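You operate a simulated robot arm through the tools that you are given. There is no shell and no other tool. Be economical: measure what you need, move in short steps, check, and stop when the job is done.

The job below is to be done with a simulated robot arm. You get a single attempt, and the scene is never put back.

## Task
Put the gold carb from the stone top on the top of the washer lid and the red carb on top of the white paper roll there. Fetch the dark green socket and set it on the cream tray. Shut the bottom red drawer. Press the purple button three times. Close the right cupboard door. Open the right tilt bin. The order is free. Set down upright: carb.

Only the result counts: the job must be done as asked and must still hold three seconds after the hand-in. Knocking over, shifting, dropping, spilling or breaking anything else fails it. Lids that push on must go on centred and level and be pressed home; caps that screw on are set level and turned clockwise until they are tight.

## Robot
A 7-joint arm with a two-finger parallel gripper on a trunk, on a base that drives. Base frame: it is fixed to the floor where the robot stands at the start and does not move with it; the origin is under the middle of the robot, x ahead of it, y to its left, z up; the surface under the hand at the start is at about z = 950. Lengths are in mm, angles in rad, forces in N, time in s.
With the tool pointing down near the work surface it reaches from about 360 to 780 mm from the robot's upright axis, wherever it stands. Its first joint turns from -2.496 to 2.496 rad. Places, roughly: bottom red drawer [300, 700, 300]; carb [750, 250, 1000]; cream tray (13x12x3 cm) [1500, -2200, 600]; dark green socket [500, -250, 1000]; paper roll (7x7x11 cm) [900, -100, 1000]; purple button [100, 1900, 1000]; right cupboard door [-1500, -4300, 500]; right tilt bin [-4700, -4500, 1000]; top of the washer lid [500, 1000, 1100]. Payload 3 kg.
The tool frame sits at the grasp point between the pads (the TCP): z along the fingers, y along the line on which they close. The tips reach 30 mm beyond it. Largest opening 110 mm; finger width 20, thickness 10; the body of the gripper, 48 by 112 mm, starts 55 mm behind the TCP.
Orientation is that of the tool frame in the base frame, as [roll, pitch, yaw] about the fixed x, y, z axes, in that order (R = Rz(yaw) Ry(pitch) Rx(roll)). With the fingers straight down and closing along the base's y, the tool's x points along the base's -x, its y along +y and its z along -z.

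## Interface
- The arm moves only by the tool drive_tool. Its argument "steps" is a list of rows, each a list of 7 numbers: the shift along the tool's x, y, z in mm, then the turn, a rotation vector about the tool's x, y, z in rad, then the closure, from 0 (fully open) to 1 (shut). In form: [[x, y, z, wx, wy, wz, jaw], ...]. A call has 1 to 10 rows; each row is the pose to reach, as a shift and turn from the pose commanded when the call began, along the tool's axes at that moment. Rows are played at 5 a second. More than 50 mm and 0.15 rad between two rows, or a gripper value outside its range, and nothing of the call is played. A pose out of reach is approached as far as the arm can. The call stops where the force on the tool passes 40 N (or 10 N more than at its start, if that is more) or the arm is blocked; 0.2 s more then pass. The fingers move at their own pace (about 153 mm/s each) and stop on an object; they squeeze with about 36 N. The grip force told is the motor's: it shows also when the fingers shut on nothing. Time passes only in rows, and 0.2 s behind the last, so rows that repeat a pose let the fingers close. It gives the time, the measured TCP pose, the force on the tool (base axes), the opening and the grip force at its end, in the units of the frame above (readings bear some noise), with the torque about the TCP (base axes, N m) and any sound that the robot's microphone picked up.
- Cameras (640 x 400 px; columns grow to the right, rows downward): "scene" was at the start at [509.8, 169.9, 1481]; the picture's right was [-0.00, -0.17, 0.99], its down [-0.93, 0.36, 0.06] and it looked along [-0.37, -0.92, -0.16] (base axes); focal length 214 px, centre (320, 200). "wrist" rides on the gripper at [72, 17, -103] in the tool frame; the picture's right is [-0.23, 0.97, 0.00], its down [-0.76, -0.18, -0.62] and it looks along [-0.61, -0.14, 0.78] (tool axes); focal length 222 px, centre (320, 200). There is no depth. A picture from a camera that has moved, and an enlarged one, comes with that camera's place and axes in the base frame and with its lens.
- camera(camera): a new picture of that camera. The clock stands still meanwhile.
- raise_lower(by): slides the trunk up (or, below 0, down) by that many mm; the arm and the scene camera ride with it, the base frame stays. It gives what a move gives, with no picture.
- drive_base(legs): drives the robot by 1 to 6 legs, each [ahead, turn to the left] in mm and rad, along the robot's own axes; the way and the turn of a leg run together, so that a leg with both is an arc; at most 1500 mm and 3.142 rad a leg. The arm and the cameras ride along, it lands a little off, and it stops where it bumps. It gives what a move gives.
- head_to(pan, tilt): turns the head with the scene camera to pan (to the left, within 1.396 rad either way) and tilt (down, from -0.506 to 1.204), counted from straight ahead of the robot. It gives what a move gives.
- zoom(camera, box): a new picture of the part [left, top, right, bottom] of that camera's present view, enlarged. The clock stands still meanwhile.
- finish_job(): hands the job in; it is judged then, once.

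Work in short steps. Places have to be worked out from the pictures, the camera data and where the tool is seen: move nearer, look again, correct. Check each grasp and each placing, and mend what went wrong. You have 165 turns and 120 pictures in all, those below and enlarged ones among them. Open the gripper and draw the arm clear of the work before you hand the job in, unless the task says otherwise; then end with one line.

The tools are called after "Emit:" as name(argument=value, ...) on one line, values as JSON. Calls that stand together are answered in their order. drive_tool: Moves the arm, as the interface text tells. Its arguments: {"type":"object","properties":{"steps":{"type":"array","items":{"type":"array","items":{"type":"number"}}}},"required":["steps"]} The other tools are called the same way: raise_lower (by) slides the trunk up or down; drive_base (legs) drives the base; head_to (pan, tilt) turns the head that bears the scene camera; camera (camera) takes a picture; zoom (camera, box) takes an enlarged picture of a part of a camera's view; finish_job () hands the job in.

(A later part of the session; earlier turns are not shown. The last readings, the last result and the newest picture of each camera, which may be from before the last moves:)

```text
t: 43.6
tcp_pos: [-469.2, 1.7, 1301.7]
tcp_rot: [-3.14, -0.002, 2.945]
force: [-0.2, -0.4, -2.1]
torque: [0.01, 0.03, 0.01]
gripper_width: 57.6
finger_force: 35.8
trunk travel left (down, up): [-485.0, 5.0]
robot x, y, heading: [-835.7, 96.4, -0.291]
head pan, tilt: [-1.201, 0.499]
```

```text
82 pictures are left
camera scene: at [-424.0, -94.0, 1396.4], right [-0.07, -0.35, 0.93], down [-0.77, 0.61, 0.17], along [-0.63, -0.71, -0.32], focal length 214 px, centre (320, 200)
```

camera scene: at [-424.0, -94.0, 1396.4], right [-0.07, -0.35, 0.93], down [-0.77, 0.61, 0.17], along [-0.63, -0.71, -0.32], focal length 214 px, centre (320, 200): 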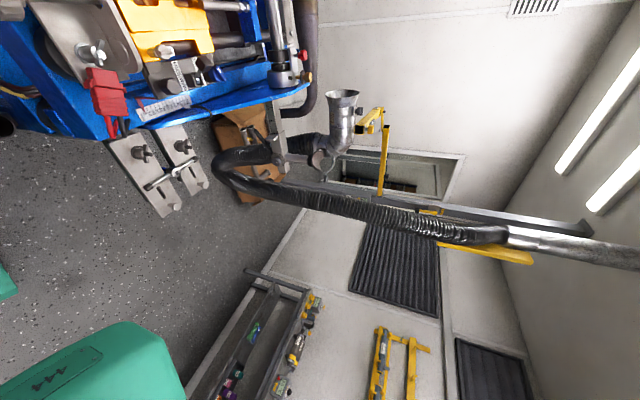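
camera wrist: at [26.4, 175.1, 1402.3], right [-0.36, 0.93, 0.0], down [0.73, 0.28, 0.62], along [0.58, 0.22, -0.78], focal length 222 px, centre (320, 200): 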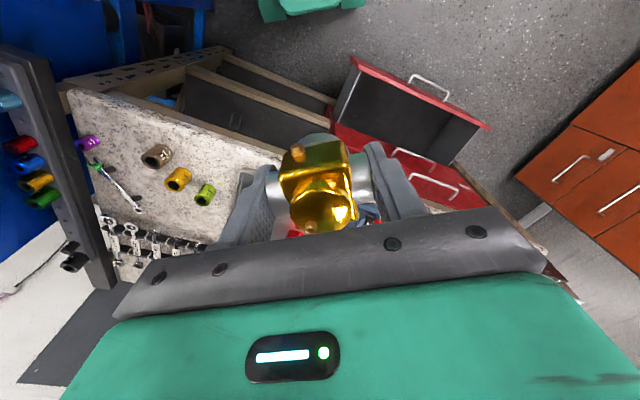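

I'm clear of the stand now. The washer lid spans roughly x 330–605, y 860–1080. I drive left and stand in front of it, facing the bench at y≈960.

Emit:
drive_base(legs=[[0, 1.86]])

Emit:
head_to(pan=0, tilt=-0.5)

Emit:
camera(camera="scene")

```text
t: 48.7
tcp_pos: [-856.7, 469.9, 1299.9]
tcp_rot: [-3.14, -0.002, -1.461]
force: [0.2, 0.4, -1.9]
torque: [-0.01, 0.01, -0.07]
gripper_width: 57.5
finger_force: 35.9
trunk travel left (down, up): [-485.0, 5.0]
robot x, y, heading: [-784.0, 92.5, 1.584]
head pan, tilt: [-1.201, 0.499]
```

```text
t: 50.1
tcp_pos: [-856.8, 469.6, 1301.4]
tcp_rot: [-3.141, -0.004, -1.46]
force: [-0.5, -0.4, -1.8]
torque: [0.0, 0.02, -0.03]
gripper_width: 57.7
finger_force: 36.0
trunk travel left (down, up): [-485.0, 5.0]
robot x, y, heading: [-789.8, 93.9, 1.585]
head pan, tilt: [0.0, -0.499]
```

```text
81 pictures are left
camera scene: at [-873.7, 619.0, 1362.4], right [0.99, 0.11, 0.0], down [0.1, -0.87, -0.48], along [-0.05, 0.47, -0.88], focal length 214 px, centre (320, 200)
```

scene: 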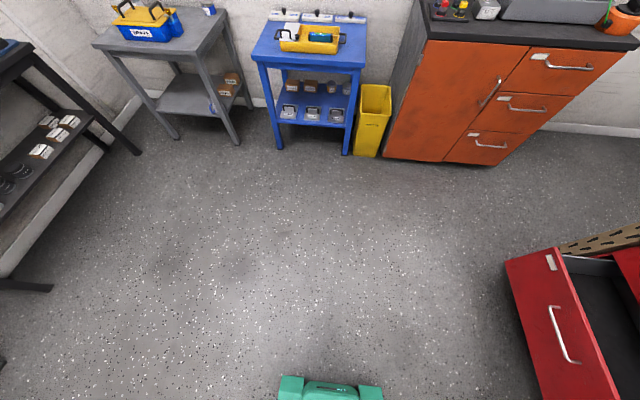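

The drawer front is at x≈90, y 360–980, z 200–454. I drive to about (-290, 890) facing the bench.

Emit:
drive_base(legs=[[800, 0], [0, -1.585], [400, 0]])

Emit:
camera(camera="scene")

```text
t: 60.4
tcp_pos: [-15.4, 970.6, 1301.0]
tcp_rot: [-3.14, -0.002, -3.024]
force: [0.0, 0.1, -1.5]
torque: [-0.02, 0.0, -0.01]
gripper_width: 57.7
finger_force: 36.0
trunk travel left (down, up): [-485.0, 5.0]
robot x, y, heading: [-390.8, 922.2, 0.023]
head pan, tilt: [0.0, -0.499]
```

```text
80 pictures are left
camera scene: at [133.7, 986.9, 1362.4], right [0.12, -0.99, 0.0], down [-0.87, -0.1, -0.48], along [0.47, 0.05, -0.88], focal length 214 px, centre (320, 200)
```

scene: 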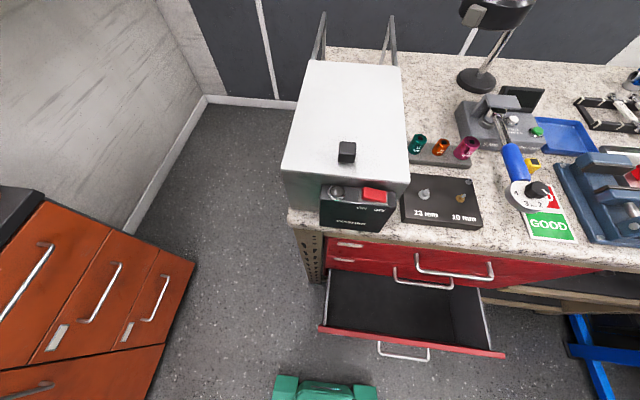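

The lid lies at x≈317–610, y≈868–1065, z≈1100, with a knob at its front. I target (455,966). I move 105 mm closer, staying clear of the drawer.

Emit:
drive_base(legs=[[105, 0]])

```text
t: 61.5
tcp_pos: [90.5, 970.8, 1302.8]
tcp_rot: [3.141, -0.002, -3.022]
force: [0.0, -0.5, -2.8]
torque: [0.01, 0.0, 0.02]
gripper_width: 57.7
finger_force: 35.7
trunk travel left (down, up): [-485.0, 5.0]
robot x, y, heading: [-288.3, 925.7, 0.019]
head pan, tilt: [0.0, -0.499]
```

Holding at (-288,926). I extend the arm over the lid, staying well above it.

Emit:
drive_tool(steps=[[-45, -6, 7, 0, 0, 0, 0.8], [-90, -12, 15, 0, 0, 0, 0.8], [-135, -18, 22, 0, 0, 0, 0.8], [-180, -24, 30, 0, 0, 0, 0.8], [-226, -30, 37, 0, 0, 0, 0.8], [-271, -36, 45, 0, 0, 0, 0.8], [-316, -42, 52, 0, 0, 0, 0.8], [-361, -48, 60, 0, 0, 0, 0.8]])

Emit:
camera(camera="wrist")

Emit:
head_to(pan=0, tilt=0.4)

Emit:
camera(camera="scene")

```text
t: 63.4
tcp_pos: [453.3, 966.0, 1239.2]
tcp_rot: [-3.141, -0.004, -3.027]
force: [-0.7, -0.3, -1.5]
torque: [-0.01, -0.02, -0.02]
gripper_width: 57.9
finger_force: 35.9
trunk travel left (down, up): [-485.0, 5.0]
robot x, y, heading: [-281.5, 925.1, 0.017]
head pan, tilt: [0.0, -0.499]
```

```text
79 pictures are left
camera wrist: at [380.2, 975.0, 1343.8], right [0.11, 0.99, 0.0], down [0.78, -0.09, 0.62], along [0.62, -0.07, -0.78], focal length 222 px, centre (320, 200)
```

wrist: 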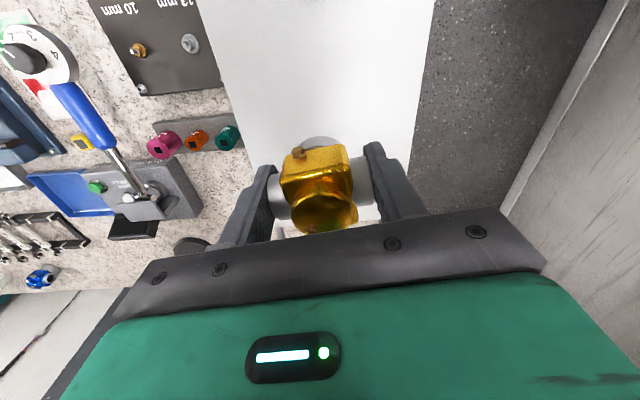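

```text
t: 64.5
tcp_pos: [451.6, 966.0, 1241.4]
tcp_rot: [3.141, -0.004, -3.025]
force: [0.6, 0.0, -1.6]
torque: [0.0, 0.05, -0.02]
gripper_width: 57.6
finger_force: 36.1
trunk travel left (down, up): [-485.0, 5.0]
robot x, y, heading: [-283.8, 921.5, 0.021]
head pan, tilt: [0.0, 0.4]
```

```text
78 pictures are left
camera scene: at [523.8, 974.8, 1277.1], right [0.12, -0.99, 0.0], down [-0.91, -0.11, 0.39], along [-0.39, -0.05, -0.92], focal length 214 px, centre (320, 200)
```

scene: 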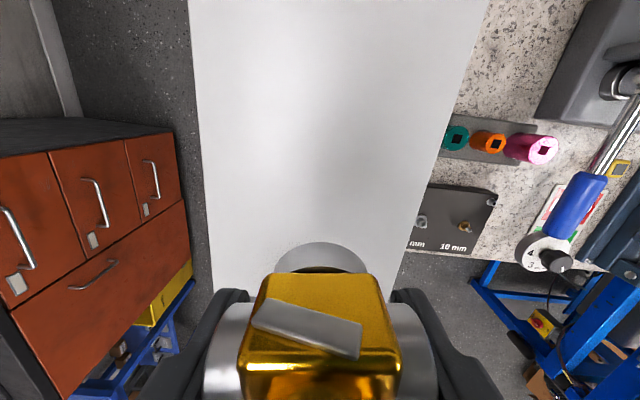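

The carb is over the middle of the lid. I lower it 75 mm and check the gap.

Emit:
drive_tool(steps=[[0, 0, 40, 0, 0, 0, 0.8], [0, 0, 75, 0, 0, 0, 0.8]])

Emit:
camera(camera="scene")

Emit:
zoom(camera="wrist", box=[220, 80, 420, 220])

```text
t: 65.2
tcp_pos: [454.5, 965.7, 1168.3]
tcp_rot: [3.14, -0.002, -3.023]
force: [0.6, 0.5, -1.7]
torque: [-0.01, 0.01, 0.01]
gripper_width: 57.6
finger_force: 36.0
trunk travel left (down, up): [-485.0, 5.0]
robot x, y, heading: [-286.2, 924.9, 0.02]
head pan, tilt: [0.0, 0.4]
```

```text
77 pictures are left
camera scene: at [526.1, 974.6, 1203.2], right [0.12, -0.99, 0.0], down [-0.91, -0.11, 0.39], along [-0.39, -0.05, -0.92], focal length 214 px, centre (320, 200)
```

scene: 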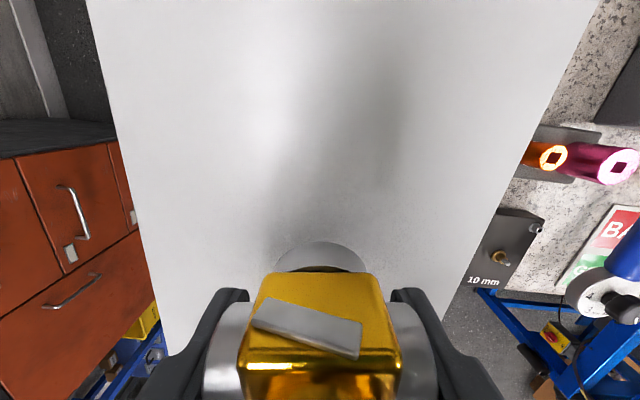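

```text
2.86 times, centred on (320, 150) of wrist
camera zoom: at [381.4, 975.0, 1270.5], right [0.11, 0.99, 0.0], down [0.78, -0.09, 0.62], along [0.62, -0.07, -0.78], focal length 635 px, centre (320, 343)
```

zoom: 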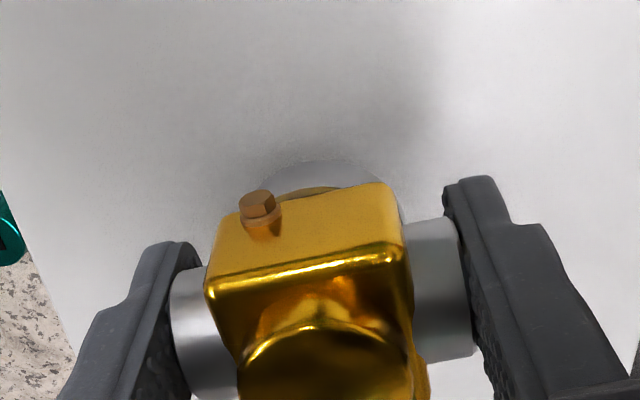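

The gap is about 30 mm. I descend 24 mm, then creep.

Emit:
drive_tool(steps=[[0, 0, 12, 0, 0, 0, 0.8], [0, 0, 22, 0, 0, 0, 0.8], [0, 0, 24, 0, 0, 0, 0.8]])

Emit:
drive_tool(steps=[[0, 0, 1.5, 0, 0, 0, 0.8], [0, 0, 3, 0, 0, 0, 0.8], [0, 0, 3, 0, 0, 0, 0.8]])

Emit:
zoom(camera="wrist", box=[220, 80, 420, 220])

```text
t: 66.0
tcp_pos: [454.2, 964.7, 1143.2]
tcp_rot: [-3.14, 0.0, -3.023]
force: [0.5, -1.0, -1.3]
torque: [-0.02, 0.0, 0.03]
gripper_width: 57.6
finger_force: 35.7
trunk travel left (down, up): [-485.0, 5.0]
robot x, y, heading: [-282.8, 920.8, 0.026]
head pan, tilt: [0.0, 0.4]
```

```text
t: 66.8
tcp_pos: [455.0, 964.0, 1140.9]
tcp_rot: [3.14, -0.001, -3.023]
force: [0.9, 0.0, -2.0]
torque: [0.03, 0.04, 0.0]
gripper_width: 57.6
finger_force: 35.6
trunk travel left (down, up): [-485.0, 5.0]
robot x, y, heading: [-283.9, 923.8, 0.017]
head pan, tilt: [0.0, 0.4]
```

```text
2.86 times, centred on (320, 150) of wrist
camera zoom: at [381.8, 974.0, 1242.8], right [0.11, 0.99, 0.0], down [0.78, -0.09, 0.62], along [0.62, -0.07, -0.78], focal length 635 px, centre (320, 343)
```

zoom: 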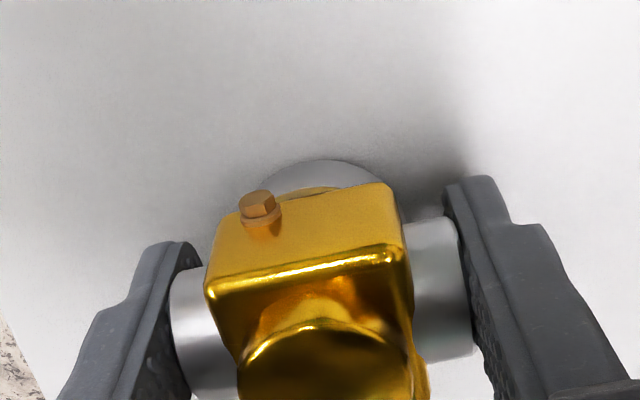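

I keep creeping until there is contact.

Emit:
drive_tool(steps=[[0, 0, 1, 0, 0, 0, 0.8], [0, 0, 2, 0, 0, 0, 0.8], [0, 0, 2, 0, 0, 0, 0.8]])

Emit:
drive_tool(steps=[[0, 0, 1, 0, 0, 0, 0.8], [0, 0, 1, 0, 0, 0, 0.8]])

```text
t: 67.5
tcp_pos: [454.2, 964.5, 1137.6]
tcp_rot: [3.14, 0.0, -3.024]
force: [0.8, 1.1, 1.4]
torque: [0.07, 0.0, 0.0]
gripper_width: 57.5
finger_force: 35.3
trunk travel left (down, up): [-485.0, 5.0]
robot x, y, heading: [-287.9, 924.0, 0.024]
head pan, tilt: [0.0, 0.4]
```

```text
t: 68.2
tcp_pos: [454.5, 963.4, 1137.0]
tcp_rot: [-3.14, 0.003, -3.023]
force: [3.5, -0.6, 13.0]
torque: [0.18, -0.12, -0.03]
gripper_width: 57.7
finger_force: 36.0
trunk travel left (down, up): [-485.0, 5.0]
robot x, y, heading: [-284.2, 926.2, 0.016]
head pan, tilt: [0.0, 0.4]
```

Contact. I release and rise.

Emit:
drive_tool(steps=[[0, 0, -0.8, 0, 0, 0, 0.8], [0, 0, -0.8, 0, 0, 0, 0.4], [0, 0, -0.8, 0, 0, 0, 0.0], [0, 0, -0.8, 0, 0, 0, 0.0]])

Emit:
drive_tool(steps=[[0, 0, -20, 0, 0, 0, 0], [0, 0, -60, 0, 0, 0, 0], [0, 0, -105, 0, 0, 0, 0], [0, 0, -150, 0, 0, 0, 0]])

Emit:
camera(camera="wrist")

```text
t: 69.2
tcp_pos: [453.6, 964.4, 1136.7]
tcp_rot: [-3.141, -0.002, -3.025]
force: [-1.2, -0.6, 0.2]
torque: [-0.03, -0.02, -0.01]
gripper_width: 110.1
finger_force: 0.0
trunk travel left (down, up): [-485.0, 5.0]
robot x, y, heading: [-284.3, 925.6, 0.02]
head pan, tilt: [0.0, 0.4]
```

```text
t: 70.2
tcp_pos: [455.4, 964.1, 1276.7]
tcp_rot: [-3.14, 0.002, -3.022]
force: [0.6, 1.0, -0.7]
torque: [0.02, -0.01, 0.0]
gripper_width: 109.9
finger_force: 0.1
out of reach, approached as far as the arm can: row 4
trunk travel left (down, up): [-485.0, 5.0]
robot x, y, heading: [-280.9, 922.9, 0.022]
head pan, tilt: [0.0, 0.4]
```

```text
74 pictures are left
camera wrist: at [383.0, 974.0, 1379.4], right [0.11, 0.99, 0.0], down [0.78, -0.09, 0.62], along [0.62, -0.07, -0.78], focal length 222 px, centre (320, 200)
```

wrist: 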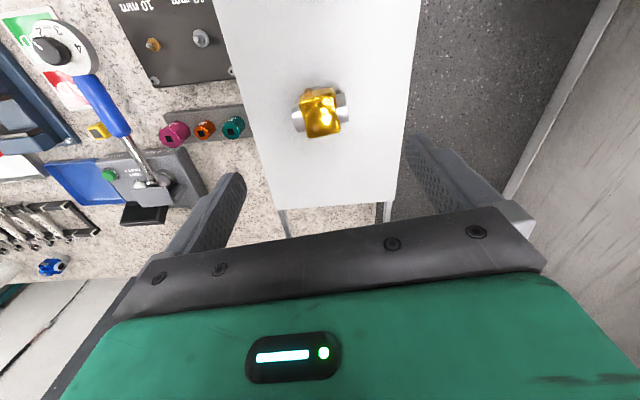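

The gold carb stands upright on the lid. Next comes the drawer: I retract the arm, close the fingers and lower the trunk.

Emit:
drive_tool(steps=[[44, -15, 0, 0, 0, 0, 0.5], [88, -31, 0, 0, 0, 0, 1], [131, -46, 0, 0, 0, 0, 1], [175, -61, 0, 0, 0, 0, 1], [219, -77, 0, 0, 0, 0, 1], [263, -92, 0, 0, 0, 0, 1], [306, -107, 0, 0, 0, 0, 1], [350, -123, 0, 0, 0, 0, 1], [394, -138, 0, 0, 0, 0, 1]])

Emit:
raise_lower(by=-400)

Emit:
head_to(pan=0, tilt=0)

Emit:
camera(camera="scene")

Emit:
camera(camera="wrist")

```text
t: 72.2
tcp_pos: [78.9, 781.7, 1277.7]
tcp_rot: [-3.14, 0.0, -3.024]
force: [0.1, 0.3, -0.5]
torque: [0.02, 0.01, -0.02]
gripper_width: 0.0
finger_force: 35.8
trunk travel left (down, up): [-485.0, 5.0]
robot x, y, heading: [-286.6, 926.5, 0.023]
head pan, tilt: [0.0, 0.4]
```

```text
t: 76.0
tcp_pos: [79.3, 782.6, 877.2]
tcp_rot: [3.141, 0.0, -3.024]
force: [-0.7, -0.4, -0.2]
torque: [0.01, -0.04, 0.01]
gripper_width: 0.1
finger_force: 35.1
trunk travel left (down, up): [-85.0, 405.0]
robot x, y, heading: [-285.0, 923.8, 0.02]
head pan, tilt: [0.0, 0.4]
```

```text
t: 76.8
tcp_pos: [80.1, 783.5, 877.4]
tcp_rot: [-3.14, -0.001, -3.024]
force: [-0.3, 0.5, 0.0]
torque: [-0.03, 0.0, -0.01]
gripper_width: 0.0
finger_force: 36.2
trunk travel left (down, up): [-85.0, 405.0]
robot x, y, heading: [-284.8, 927.6, 0.018]
head pan, tilt: [0.0, 0.0]
```

```text
73 pictures are left
camera scene: at [188.2, 796.5, 915.4], right [0.12, -0.99, 0.0], down [-0.99, -0.12, 0.0], along [0.0, 0.0, -1.0], focal length 214 px, centre (320, 200)
```

scene: 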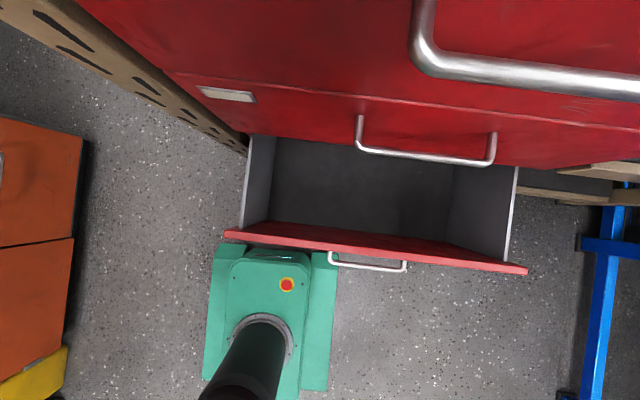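

```text
72 pictures are left
camera wrist: at [6.7, 792.6, 980.1], right [0.11, 0.99, 0.0], down [0.78, -0.09, 0.62], along [0.62, -0.07, -0.78], focal length 222 px, centre (320, 200)
```

wrist: 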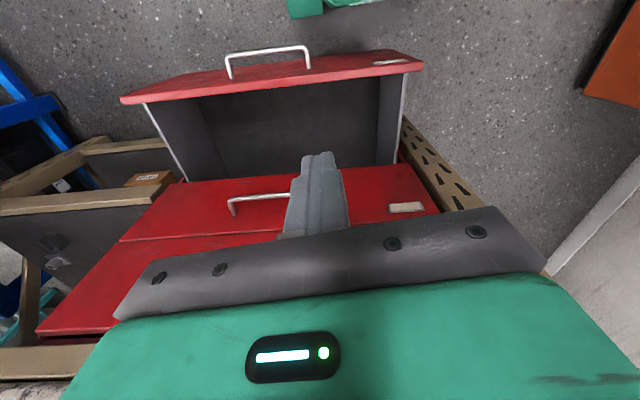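

The drawer front runs along x≈95, y 337–991. I will push at y≈775, beside the handles, with the tool tilted forward. First I back the base off 150 mm and lower the trunk further.

Emit:
drive_base(legs=[[-150, 0]])

Emit:
raise_lower(by=-80)

Emit:
drive_tool(steps=[[0, 0, 45, 0, 0, 0, 1], [0, 0, 90, 0, -0.1, 0, 1], [0, 0, 135, 0, -0.2, 0, 1], [0, 0, 180, 0, -0.3, 0, 1], [0, 0, 225, 0, -0.4, 0, 1], [0, 0, 270, 0, -0.5, 0, 1], [0, 0, 310, 0, -0.6, 0, 1], [0, 0, 340, 0, -0.7, 0, 1], [0, 0, 355, 0, -0.8, 0, 1]])

Emit:
camera(camera="wrist")

```text
t: 78.2
tcp_pos: [-71.9, 780.3, 876.8]
tcp_rot: [-3.14, 0.0, -3.026]
force: [-0.3, -0.3, 0.9]
torque: [0.0, 0.05, 0.01]
gripper_width: 0.0
finger_force: 35.9
trunk travel left (down, up): [-85.0, 405.0]
robot x, y, heading: [-436.8, 921.5, 0.021]
head pan, tilt: [0.0, 0.0]
```

```text
t: 79.4
tcp_pos: [-72.5, 779.9, 797.0]
tcp_rot: [3.141, -0.002, -3.024]
force: [0.0, -0.3, 0.5]
torque: [0.02, 0.0, 0.01]
gripper_width: 0.0
finger_force: 35.9
trunk travel left (down, up): [-5.0, 485.0]
robot x, y, heading: [-439.3, 922.4, 0.024]
head pan, tilt: [0.0, 0.0]
```

```text
t: 81.4
tcp_pos: [-14.9, 697.6, 471.9]
tcp_rot: [-3.139, 0.734, -3.028]
force: [-0.2, -0.2, -0.5]
torque: [-0.01, -0.01, 0.02]
gripper_width: 0.0
finger_force: 36.0
out of reach, approached as far as the arm can: row 4, 5, 6, 7, 8, 9
trunk travel left (down, up): [-5.0, 485.0]
robot x, y, heading: [-439.4, 921.4, 0.021]
head pan, tilt: [0.0, 0.0]
```

```text
71 pictures are left
camera wrist: at [-137.8, 701.1, 500.4], right [0.06, 0.99, 0.15], down [0.17, -0.16, 0.97], along [0.98, -0.03, -0.17], focal length 222 px, centre (320, 200)
```

wrist: 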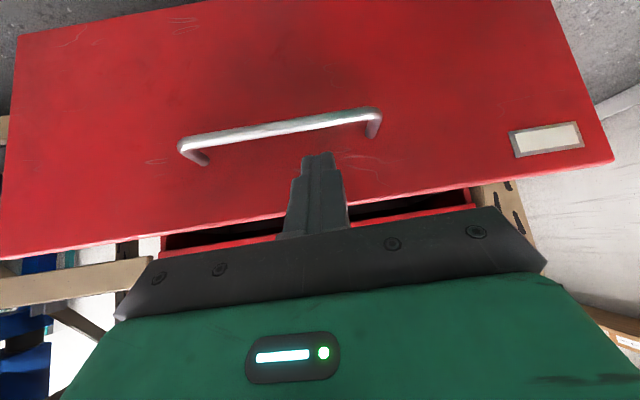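

The hand is in front of the drawer, just above its handle. I shift left and down to aim at plain panel beside the handle.

Emit:
drive_tool(steps=[[-1, 34, 20, 0, 0, 0, 1], [-4, 68, 40, 0, 0, 0, 1], [-4, 68, 60, 0, 0, 0, 1]])

Emit:
camera(camera="wrist")

```text
t: 82.2
tcp_pos: [24.1, 756.0, 443.3]
tcp_rot: [-3.14, 0.73, -3.025]
force: [0.3, -0.1, -0.5]
torque: [-0.02, 0.0, 0.0]
gripper_width: 0.0
finger_force: 36.2
out of reach, approached as far as the arm can: row 1, 2, 3
trunk travel left (down, up): [-5.0, 485.0]
robot x, y, heading: [-436.7, 918.8, 0.017]
head pan, tilt: [0.0, 0.0]
```

```text
70 pictures are left
camera wrist: at [-99.1, 759.5, 471.9], right [0.05, 0.99, 0.15], down [0.17, -0.16, 0.97], along [0.98, -0.03, -0.18], focal length 222 px, centre (320, 200)
```

wrist: 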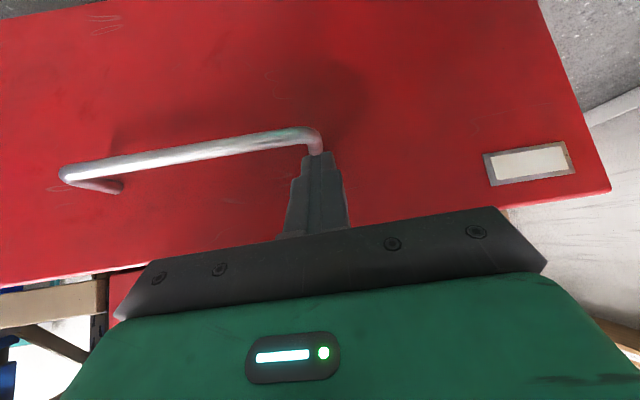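

I shift 35 mm further left, then move forward into contact.

Emit:
drive_tool(steps=[[0, 35, 0, 0, 0, 0, 1], [-15, 35, 13, 0, 0, 0, 1], [-30, 35, 27, 0, 0, 0, 1], [-45, 35, 40, 0, 0, 0, 1]])

Emit:
camera(camera="wrist")

```text
t: 83.2
tcp_pos: [78.8, 799.4, 445.8]
tcp_rot: [3.141, 0.728, -3.025]
force: [-0.2, -0.7, 0.0]
torque: [0.03, -0.02, 0.02]
gripper_width: 0.3
finger_force: 35.6
out of reach, approached as far as the arm can: row 1, 2
trunk travel left (down, up): [-5.0, 485.0]
robot x, y, heading: [-438.5, 924.6, 0.017]
head pan, tilt: [0.0, 0.0]
```

```text
69 pictures are left
camera wrist: at [-44.2, 802.9, 474.3], right [0.06, 0.99, 0.15], down [0.17, -0.16, 0.97], along [0.98, -0.03, -0.18], focal length 222 px, centre (320, 200)
```

wrist: 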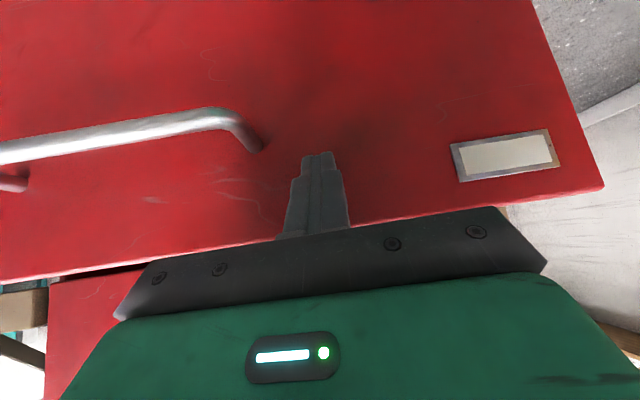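

Clear panel ahead. I push forward in steps.

Emit:
drive_tool(steps=[[-22, -3, 20, 0, 0, 0, 1], [-44, -7, 40, 0, 0, 0, 1], [-67, -10, 60, 0, 0, 0, 1], [-89, -14, 80, 0, 0, 0, 1], [-111, -17, 100, 0, 0, 0, 1]])

Emit:
camera(camera="wrist")

```text
t: 84.4
tcp_pos: [233.6, 798.3, 445.1]
tcp_rot: [-3.14, 0.731, -3.024]
force: [0.2, 0.5, -0.3]
torque: [-0.01, 0.0, 0.02]
gripper_width: 0.1
finger_force: 35.7
trunk travel left (down, up): [-5.0, 485.0]
robot x, y, heading: [-437.8, 921.4, 0.017]
head pan, tilt: [0.0, 0.0]
```

```text
68 pictures are left
camera wrist: at [110.0, 802.1, 473.2], right [0.06, 0.99, 0.15], down [0.17, -0.16, 0.97], along [0.98, -0.03, -0.18], focal length 222 px, centre (320, 200)
```

wrist: 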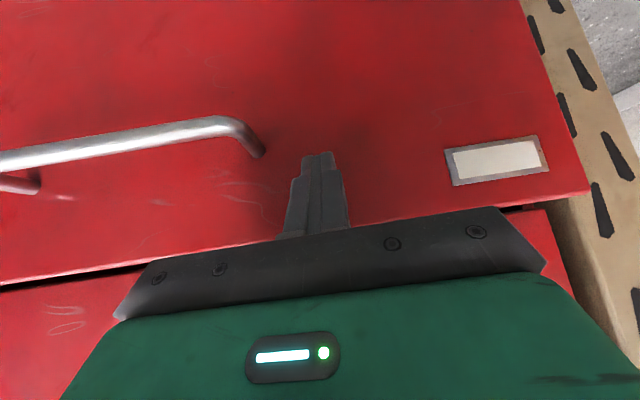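

The drawer slides in easily. I push on until it stops.

Emit:
drive_tool(steps=[[-11, -2, 10, 0, 0, 0, 1], [-22, -3, 20, 0, 0, 0, 1], [-33, -5, 30, 0, 0, 0, 1], [-44, -7, 40, 0, 0, 0, 1], [-55, -8, 50, 0, 0, 0, 1], [-67, -10, 60, 0, 0, 0, 1]])

Emit:
camera(camera="wrist")

```text
t: 84.8
tcp_pos: [238.9, 799.5, 444.9]
tcp_rot: [3.14, 0.724, -3.023]
force: [-28.9, 4.7, 10.6]
torque: [-0.76, -4.06, -0.51]
gripper_width: 0.0
finger_force: 36.2
trunk travel left (down, up): [-5.0, 485.0]
robot x, y, heading: [-434.4, 916.5, 0.016]
head pan, tilt: [0.0, 0.0]
stopped in row 1: the force on the tool passed its limit at 49 N (the readings are from after the stop); the commanded pose is now the measured one
```

```text
67 pictures are left
camera wrist: at [116.2, 802.6, 474.6], right [0.05, 0.99, 0.15], down [0.18, -0.16, 0.97], along [0.98, -0.03, -0.18], focal length 222 px, centre (320, 200)
```

wrist: 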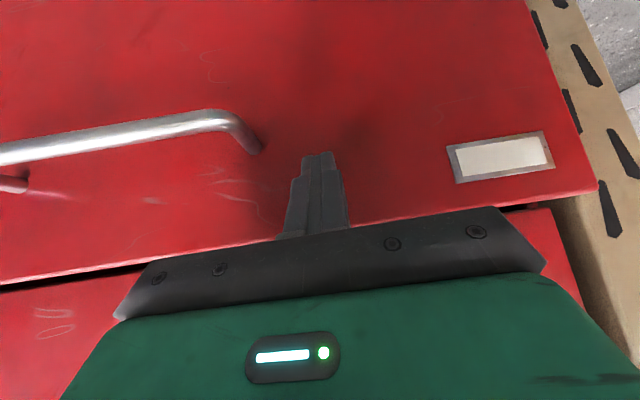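

It stopped hard at x≈262 for the tips. I back off and look from above to see whether the drawer is flush.

Emit:
drive_tool(steps=[[33, 5, -30, 0, 0, 0, 1], [63, 8, -63, 0, 0, 0, 1], [80, 8, -105, 0, 0.1, 0, 1], [95, 8, -150, 0, 0.2, 0, 1]])

Emit:
camera(camera="wrist")

Emit:
camera(camera="scene")

```text
t: 85.8
tcp_pos: [70.7, 787.2, 494.7]
tcp_rot: [3.141, 0.524, -3.023]
force: [0.0, -0.5, 0.6]
torque: [0.0, -0.01, 0.0]
gripper_width: 0.0
finger_force: 36.0
trunk travel left (down, up): [-5.0, 485.0]
robot x, y, heading: [-436.1, 924.0, 0.018]
head pan, tilt: [0.0, 0.0]
```

```text
66 pictures are left
camera wrist: at [-43.9, 790.9, 547.0], right [0.08, 0.99, 0.11], down [0.37, -0.14, 0.92], along [0.93, -0.03, -0.37], focal length 222 px, centre (320, 200)
```

wrist: 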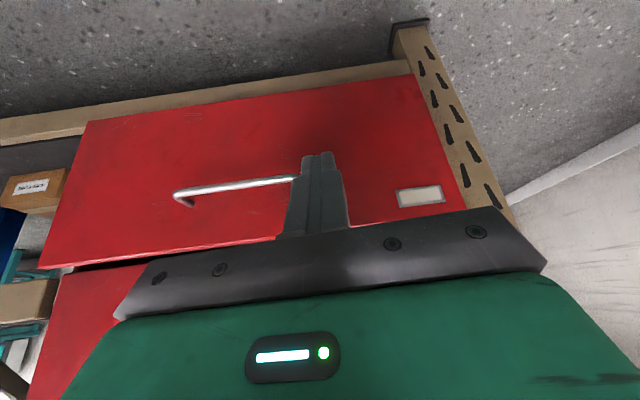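

```text
65 pictures are left
camera scene: at [144.9, 795.9, 582.3], right [0.12, -0.99, 0.0], down [-0.86, -0.1, -0.5], along [0.5, 0.06, -0.87], focal length 214 px, centre (320, 200)
```

scene: 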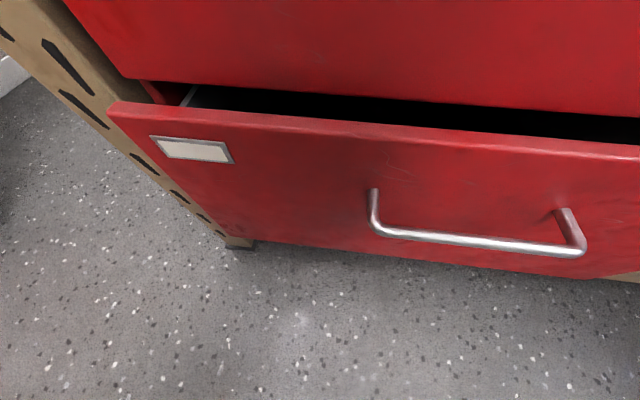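

The drawer is still about 40 mm open; the gripper body met the upper drawer front. I push again lower down (z≈370), beside the handle.

Emit:
drive_tool(steps=[[-10, 0, 42, 0, -0.05, 0, 1], [-20, 0, 84, 0, -0.1, 0, 1], [-30, 0, 126, 0, -0.15, 0, 1], [-40, 0, 168, 0, -0.2, 0, 1]])

Emit:
camera(camera="wrist")

```text
t: 86.8
tcp_pos: [188.7, 802.1, 366.4]
tcp_rot: [3.14, 0.725, -3.026]
force: [0.8, 0.1, -0.5]
torque: [0.0, 0.04, -0.02]
gripper_width: 0.1
finger_force: 36.3
trunk travel left (down, up): [-5.0, 485.0]
robot x, y, heading: [-437.5, 923.4, 0.021]
head pan, tilt: [0.0, 0.0]
```

```text
64 pictures are left
camera wrist: at [65.8, 805.8, 395.4], right [0.06, 0.99, 0.15], down [0.18, -0.16, 0.97], along [0.98, -0.03, -0.18], focal length 222 px, centre (320, 200)
```

wrist: 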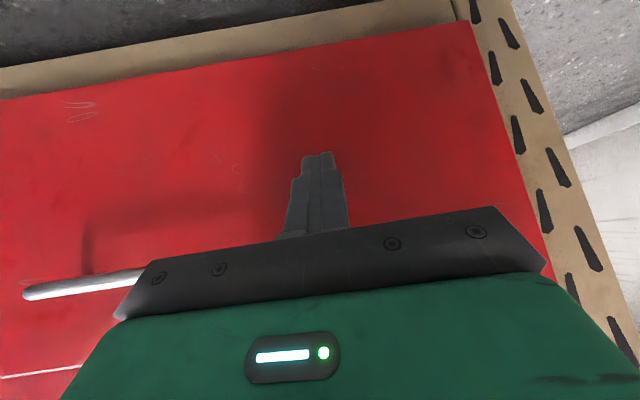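

I shift 40 mm further from the handle and push to the stop.

Emit:
drive_tool(steps=[[0, 40, 0, 0, 0, 0, 1], [-22, 37, 20, 0, 0, 0, 1], [-37, 35, 33, 0, 0, 0, 1], [-52, 33, 46, 0, 0, 0, 1], [-60, 32, 53, 0, 0, 0, 1], [-68, 31, 60, 0, 0, 0, 1], [-76, 30, 67, 0, 0, 0, 1], [-84, 29, 74, 0, 0, 0, 1]])

Emit:
camera(camera="wrist")

```text
t: 87.7
tcp_pos: [238.4, 843.6, 369.2]
tcp_rot: [3.141, 0.72, -3.023]
force: [-36.1, 4.4, 14.8]
torque: [-0.88, -5.27, -0.69]
gripper_width: 0.1
finger_force: 35.7
trunk travel left (down, up): [-5.0, 485.0]
robot x, y, heading: [-436.6, 918.6, 0.018]
head pan, tilt: [0.0, 0.0]
stopped in row 4: the force on the tool passed its limit at 62 N (the readings are from after the stop); the commanded pose is now the measured one
```

```text
63 pictures are left
camera wrist: at [116.3, 846.4, 398.5], right [0.05, 0.99, 0.15], down [0.18, -0.16, 0.97], along [0.98, -0.02, -0.19], focal length 222 px, centre (320, 200)
```

wrist: 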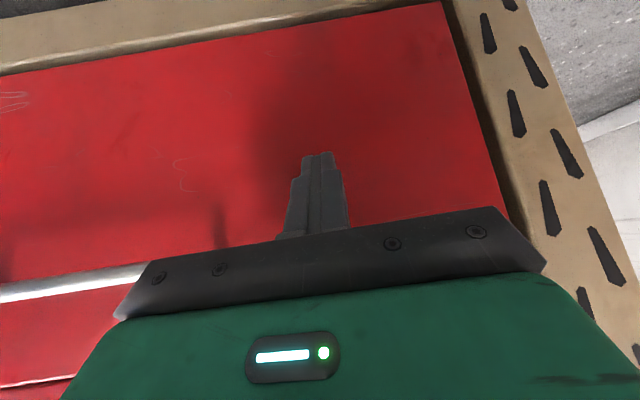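

The stop came at the same x and the torque indicates contact about 135 mm above the TCP, so the sensor head at the front of the hand is touching the upper drawer. I back off, tilt the tool nearly horizontal and push again.

Emit:
drive_tool(steps=[[30, 0, -27, 0, 0, 0, 1], [45, 0, -41, 0, -0.12, 0, 1], [45, 0, -41, 0, -0.24, 0, 1], [45, 0, -41, 0, -0.36, 0, 1], [45, 0, -41, 0, -0.48, 0, 1]])

Emit:
camera(camera="scene")

```text
t: 88.9
tcp_pos: [179.6, 835.9, 369.2]
tcp_rot: [3.136, 1.201, -3.029]
force: [1.1, -0.4, 0.1]
torque: [-0.01, -0.02, -0.02]
gripper_width: 0.3
finger_force: 36.2
trunk travel left (down, up): [-5.0, 485.0]
robot x, y, heading: [-437.0, 920.6, 0.02]
head pan, tilt: [0.0, 0.0]
```

```text
62 pictures are left
camera scene: at [181.3, 836.2, 484.1], right [0.12, -0.99, 0.0], down [-0.36, -0.04, -0.93], along [0.93, 0.11, -0.36], focal length 214 px, centre (320, 200)
```

scene: 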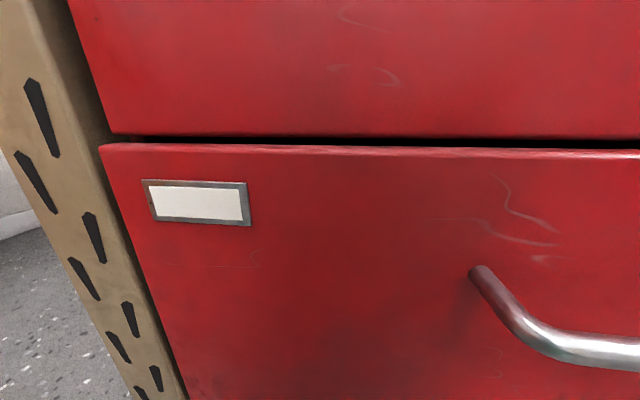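

The tool is now nearly horizontal. I push forward to the stop.

Emit:
drive_tool(steps=[[-14, -4, 37, 0, 0, 0, 1], [-20, -6, 51, 0, 0, 0, 1], [-24, -7, 61, 0, 0, 0, 1], [-27, -8, 70, 0, 0, 0, 1], [-31, -9, 79, 0, 0, 0, 1], [-34, -10, 88, 0, 0, 0, 1], [-38, -11, 97, 0, 0, 0, 1], [-41, -12, 106, 0, 0, 0, 1]])

Emit:
camera(camera="scene")

```text
t: 90.5
tcp_pos: [274.8, 838.5, 368.2]
tcp_rot: [3.131, 1.194, -3.033]
force: [-32.2, -0.8, 21.3]
torque: [-0.1, -0.63, -0.13]
gripper_width: 0.1
finger_force: 36.1
trunk travel left (down, up): [-5.0, 485.0]
robot x, y, heading: [-436.4, 921.1, 0.018]
head pan, tilt: [0.0, 0.0]
stopped in row 7: the force on the tool passed its limit at 69 N (the readings are from after the stop); the commanded pose is now the measured one
```

```text
61 pictures are left
camera scene: at [277.5, 837.6, 484.3], right [0.12, -0.99, 0.0], down [-0.37, -0.04, -0.93], along [0.92, 0.11, -0.37], focal length 214 px, centre (320, 200)
```

scene: 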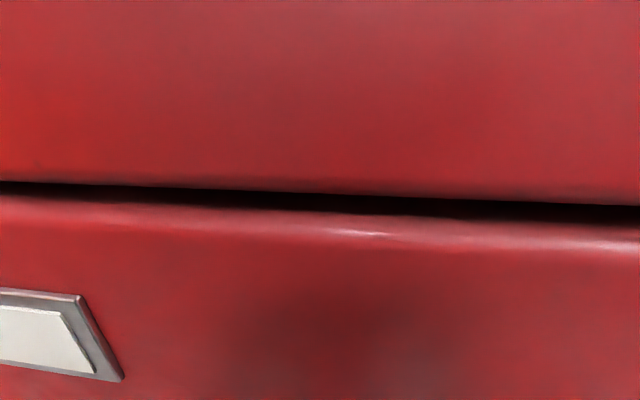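

Torque now shows contact at the tips and the drawer looks flush. I back away and raise the hand to confirm.

Emit:
drive_tool(steps=[[15, 4, -40, 0, 0, 0, 1], [32, 8, -82, 0, 0.1, 0, 1], [50, 12, -125, 0, 0.2, 0, 1], [50, 16, -170, 0, 0.35, 0, 1], [40, 16, -200, 0, 0.5, 0, 1], [20, 16, -220, 0, 0.6, 0, 1]])

Emit:
camera(camera="scene")

```text
t: 91.8
tcp_pos: [61.8, 826.3, 427.0]
tcp_rot: [3.138, 0.593, -3.027]
force: [-0.5, 0.5, 0.1]
torque: [-0.01, -0.02, -0.05]
gripper_width: 0.0
finger_force: 35.7
trunk travel left (down, up): [-5.0, 485.0]
robot x, y, heading: [-435.2, 921.9, 0.021]
head pan, tilt: [0.0, 0.0]
```

```text
60 pictures are left
camera scene: at [129.5, 834.8, 520.1], right [0.12, -0.99, 0.0], down [-0.82, -0.1, -0.56], along [0.55, 0.07, -0.83], focal length 214 px, centre (320, 200)
```

scene: 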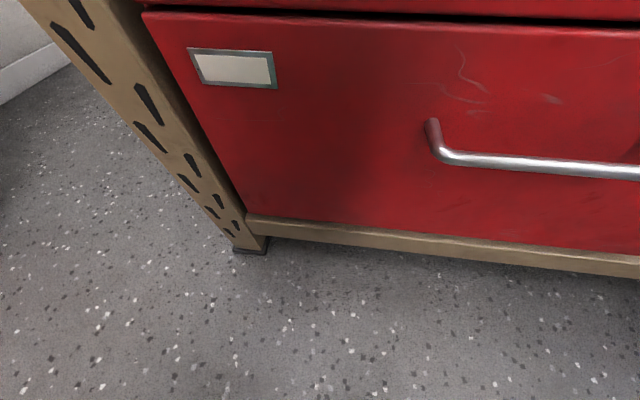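

The drawer is shut flush. Next is the button: I raise the trunk, turn the tool down, and drive towards the orange cabinet on the left.

Emit:
raise_lower(by=400)

Emit:
drive_tool(steps=[[-5, 0, -45, 0, 0.1, 0, 1], [-10, 0, -90, 0, 0.2, 0, 1], [-15, 0, -135, 0, 0.3, 0, 1], [-20, 0, -180, 0, 0.4, 0, 1], [-25, 0, -225, 0, 0.5, 0, 1], [-30, 0, -270, 0, 0.59, 0, 1]])

Emit:
drive_base(legs=[[0, 0.72], [510, 0], [0, 0.83]])

Emit:
head_to(pan=0, tilt=-0.3)

Emit:
camera(camera="scene")

```text
t: 95.7
tcp_pos: [62.0, 826.0, 826.7]
tcp_rot: [3.137, 0.592, -3.026]
force: [0.6, -0.2, 1.2]
torque: [0.03, 0.03, 0.0]
gripper_width: 0.0
finger_force: 35.7
trunk travel left (down, up): [-405.0, 85.0]
robot x, y, heading: [-439.5, 918.7, 0.017]
head pan, tilt: [0.0, 0.0]
```

```text
t: 97.1
tcp_pos: [-64.2, 812.1, 1069.1]
tcp_rot: [3.135, 0.001, -3.022]
force: [0.2, 0.2, 0.4]
torque: [0.01, 0.02, 0.01]
gripper_width: 0.0
finger_force: 36.3
trunk travel left (down, up): [-405.0, 85.0]
robot x, y, heading: [-436.1, 921.8, 0.02]
head pan, tilt: [0.0, 0.0]
```

```text
t: 104.2
tcp_pos: [55.9, 1632.1, 1068.1]
tcp_rot: [3.137, 0.005, -1.464]
force: [-0.4, 0.8, -0.3]
torque: [-0.01, 0.01, 0.03]
gripper_width: 0.0
finger_force: 36.0
trunk travel left (down, up): [-405.0, 85.0]
robot x, y, heading: [-28.8, 1261.8, 1.571]
head pan, tilt: [0.0, 0.0]
```

```text
t: 105.0
tcp_pos: [56.3, 1631.3, 1069.5]
tcp_rot: [3.138, 0.004, -1.465]
force: [-0.5, -0.8, 0.6]
torque: [0.02, -0.01, -0.02]
gripper_width: 0.0
finger_force: 35.8
trunk travel left (down, up): [-405.0, 85.0]
robot x, y, heading: [-30.5, 1258.0, 1.574]
head pan, tilt: [0.0, -0.3]
```

```text
59 pictures are left
camera scene: at [41.8, 1767.1, 1119.5], right [0.99, 0.1, 0.0], down [0.1, -0.95, -0.3], along [-0.04, 0.3, -0.95], focal length 214 px, centre (320, 200)
```

scene: 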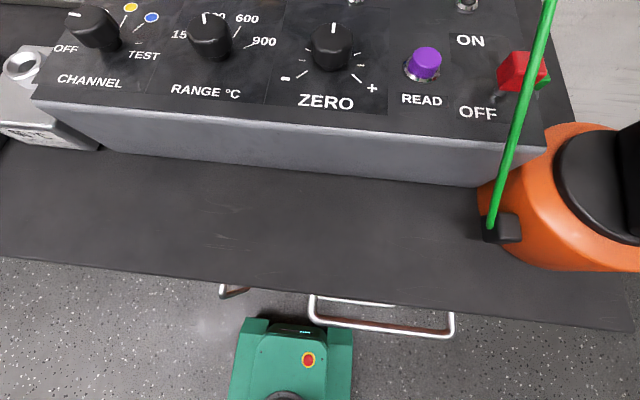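

The purple READ button is seen at about [101,1919,1000]. I take a wrist view to triangulate it.

Emit:
camera(camera="wrist")

Emit:
zoom(camera="scene", box=[320, 0, 600, 175])

```text
58 pictures are left
camera wrist: at [48.4, 1558.9, 1172.0], right [-0.99, 0.12, 0.01], down [0.1, 0.77, 0.62], along [0.07, 0.62, -0.78], focal length 222 px, centre (320, 200)
```

wrist: 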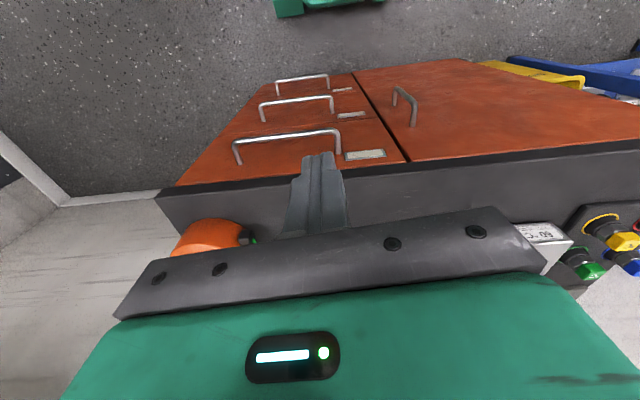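

```text
2.29 times, centred on (460, 88) of scene
camera zoom: at [41.8, 1767.1, 1119.5], right [0.99, 0.1, 0.0], down [0.1, -0.95, -0.3], along [-0.04, 0.3, -0.95], focal length 490 px, centre (0, 457)
```

zoom: 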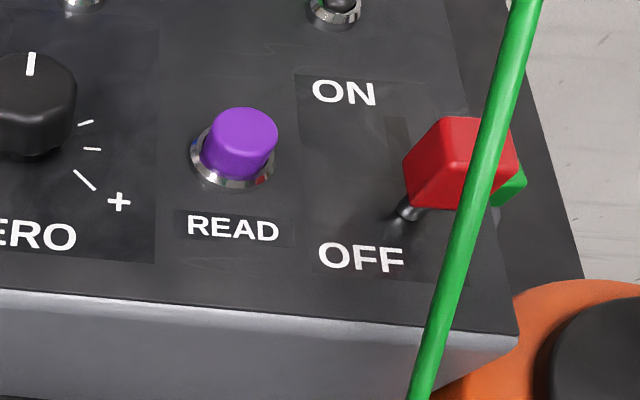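

The button axis is vertical. I move the hand so that the scene camera looks straight down on it and take a second bearing.

Emit:
drive_tool(steps=[[-30, -10, -41, 0, 0, 0, 1], [-75, -25, -41, 0, 0, 0, 1], [-120, -41, -41, 0, 0, 0, 1], [-164, -56, -41, 0, 0, 0, 1]])

Emit:
head_to(pan=0, tilt=0.1)

Emit:
camera(camera="scene")

Emit:
camera(camera="wrist")

```text
refused: row 1 steps farther than a row can; nothing moved
```

```text
t: 105.9
tcp_pos: [55.4, 1632.2, 1068.1]
tcp_rot: [3.137, 0.003, -1.466]
force: [0.5, 0.3, -0.5]
torque: [0.02, -0.01, 0.01]
gripper_width: 0.0
finger_force: 36.4
trunk travel left (down, up): [-405.0, 85.0]
robot x, y, heading: [-29.7, 1259.3, 1.569]
head pan, tilt: [0.0, 0.099]
```

```text
56 pictures are left
camera scene: at [45.0, 1732.9, 1105.9], right [0.99, 0.1, 0.0], down [0.1, -0.99, 0.1], along [0.01, -0.1, -1.0], focal length 214 px, centre (320, 200)
```

scene: 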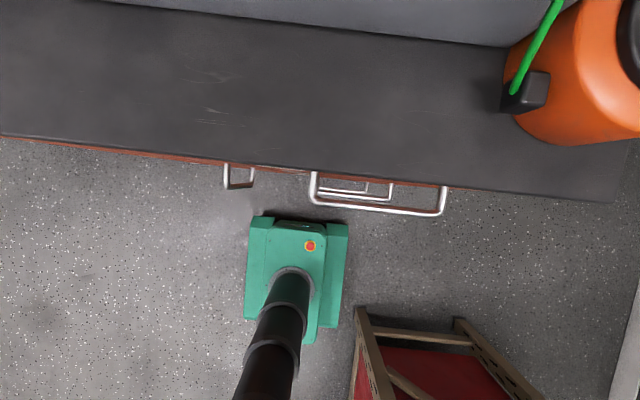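

```text
55 pictures are left
camera wrist: at [48.1, 1558.9, 1172.1], right [-0.99, 0.12, 0.01], down [0.1, 0.77, 0.62], along [0.07, 0.62, -0.78], focal length 222 px, centre (320, 200)
```

wrist: 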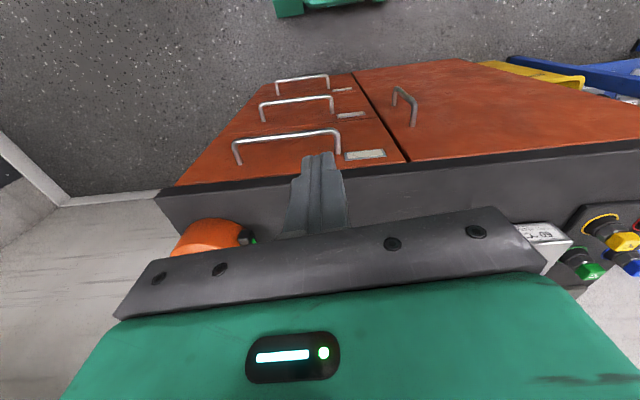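

The first row was slightly too long, so I redo it with smaller steps.

Emit:
drive_tool(steps=[[-25, -8, -25, 0, 0, 0, 1], [-65, -22, -41, 0, 0, 0, 1], [-110, -37, -41, 0, 0, 0, 1], [-150, -51, -41, 0, 0, 0, 1], [-164, -56, -41, 0, 0, 0, 1]])

Emit:
camera(camera="scene")

```text
t: 107.1
tcp_pos: [95.0, 1800.1, 1111.0]
tcp_rot: [3.136, 0.003, -1.467]
force: [0.3, 0.8, 0.5]
torque: [-0.03, -0.01, 0.02]
gripper_width: 0.2
finger_force: 35.8
trunk travel left (down, up): [-405.0, 85.0]
robot x, y, heading: [-28.6, 1258.6, 1.57]
head pan, tilt: [0.0, 0.099]
```

```text
54 pictures are left
camera scene: at [84.3, 1900.5, 1147.6], right [0.99, 0.1, -0.01], down [0.1, -0.99, 0.1], along [0.01, -0.1, -1.0], focal length 214 px, centre (320, 200)
```

scene: 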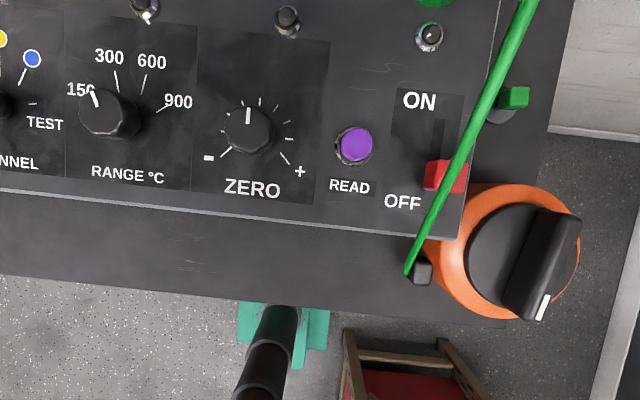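

The button top is at about [106,1927.5,993]. The green antenna rises beside it towards +y, at x≈150. I rotate the hand so that the sensor head points left, away from the antenna, before moving over.

Emit:
drive_tool(steps=[[0, 0, 0, 0, 0, -0.147, 1], [0, 0, 0, 0, 0, -0.294, 1], [0, 0, 0, 0, 0, -0.441, 1], [0, 0, 0, 0, 0, -0.588, 1], [0, 0, 0, 0, 0, -0.735, 1], [0, 0, 0, 0, 0, -0.882, 1], [0, 0, 0, 0, 0, -1.029, 1], [0, 0, 0, 0, 0, -1.176, 1], [0, 0, 0, 0, 0, -1.323, 1], [0, 0, 0, 0, 0, -1.467, 1]])

```text
t: 109.3
tcp_pos: [94.0, 1801.4, 1109.5]
tcp_rot: [-3.14, 0.005, 0.002]
force: [0.0, -0.4, 0.1]
torque: [-0.01, -0.01, 0.01]
gripper_width: 0.1
finger_force: 35.6
trunk travel left (down, up): [-405.0, 85.0]
robot x, y, heading: [-31.7, 1261.0, 1.571]
head pan, tilt: [0.0, 0.099]
```

Rotation done. I move above the button, about 55 mm over it at the fingertips.

Emit:
drive_tool(steps=[[3, -42, 0, 0, 0, 0, 1], [6, -84, 0, 0, 0, 0, 1], [11, -126, 10, 0, 0, 0, 1], [11, -126, 30, 0, 0, 0, 1]])

Emit:
camera(camera="wrist")

Emit:
camera(camera="scene")

```text
t: 110.3
tcp_pos: [105.1, 1929.0, 1079.1]
tcp_rot: [-3.14, 0.005, 0.004]
force: [-0.2, -0.1, -0.3]
torque: [-0.03, 0.0, -0.01]
gripper_width: 0.0
finger_force: 36.3
trunk travel left (down, up): [-405.0, 85.0]
robot x, y, heading: [-34.3, 1260.3, 1.571]
head pan, tilt: [0.0, 0.099]
```

```text
53 pictures are left
camera wrist: at [178.7, 1913.2, 1182.4], right [-0.23, -0.97, 0.0], down [-0.76, 0.18, 0.63], along [-0.61, 0.14, -0.78], focal length 222 px, centre (320, 200)
```

wrist: 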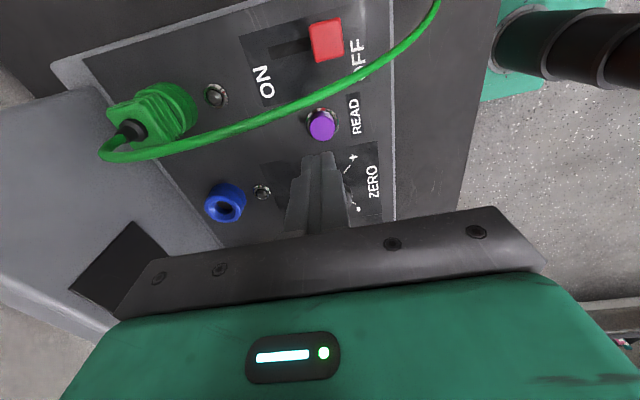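

```text
52 pictures are left
camera scene: at [3.4, 1929.4, 1116.7], right [0.0, 1.0, 0.0], down [1.0, 0.0, 0.09], along [0.09, 0.0, -1.0], focal length 214 px, centre (320, 200)
```

scene: 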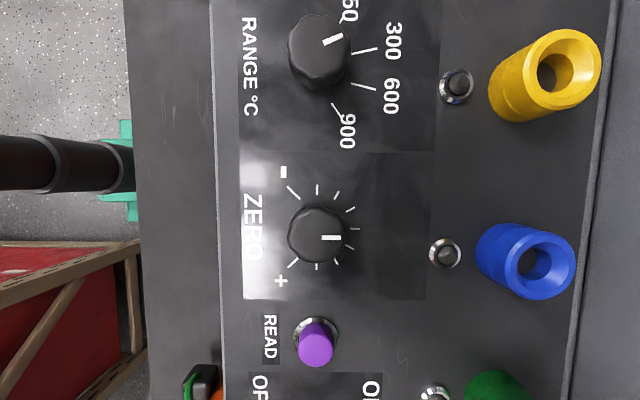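

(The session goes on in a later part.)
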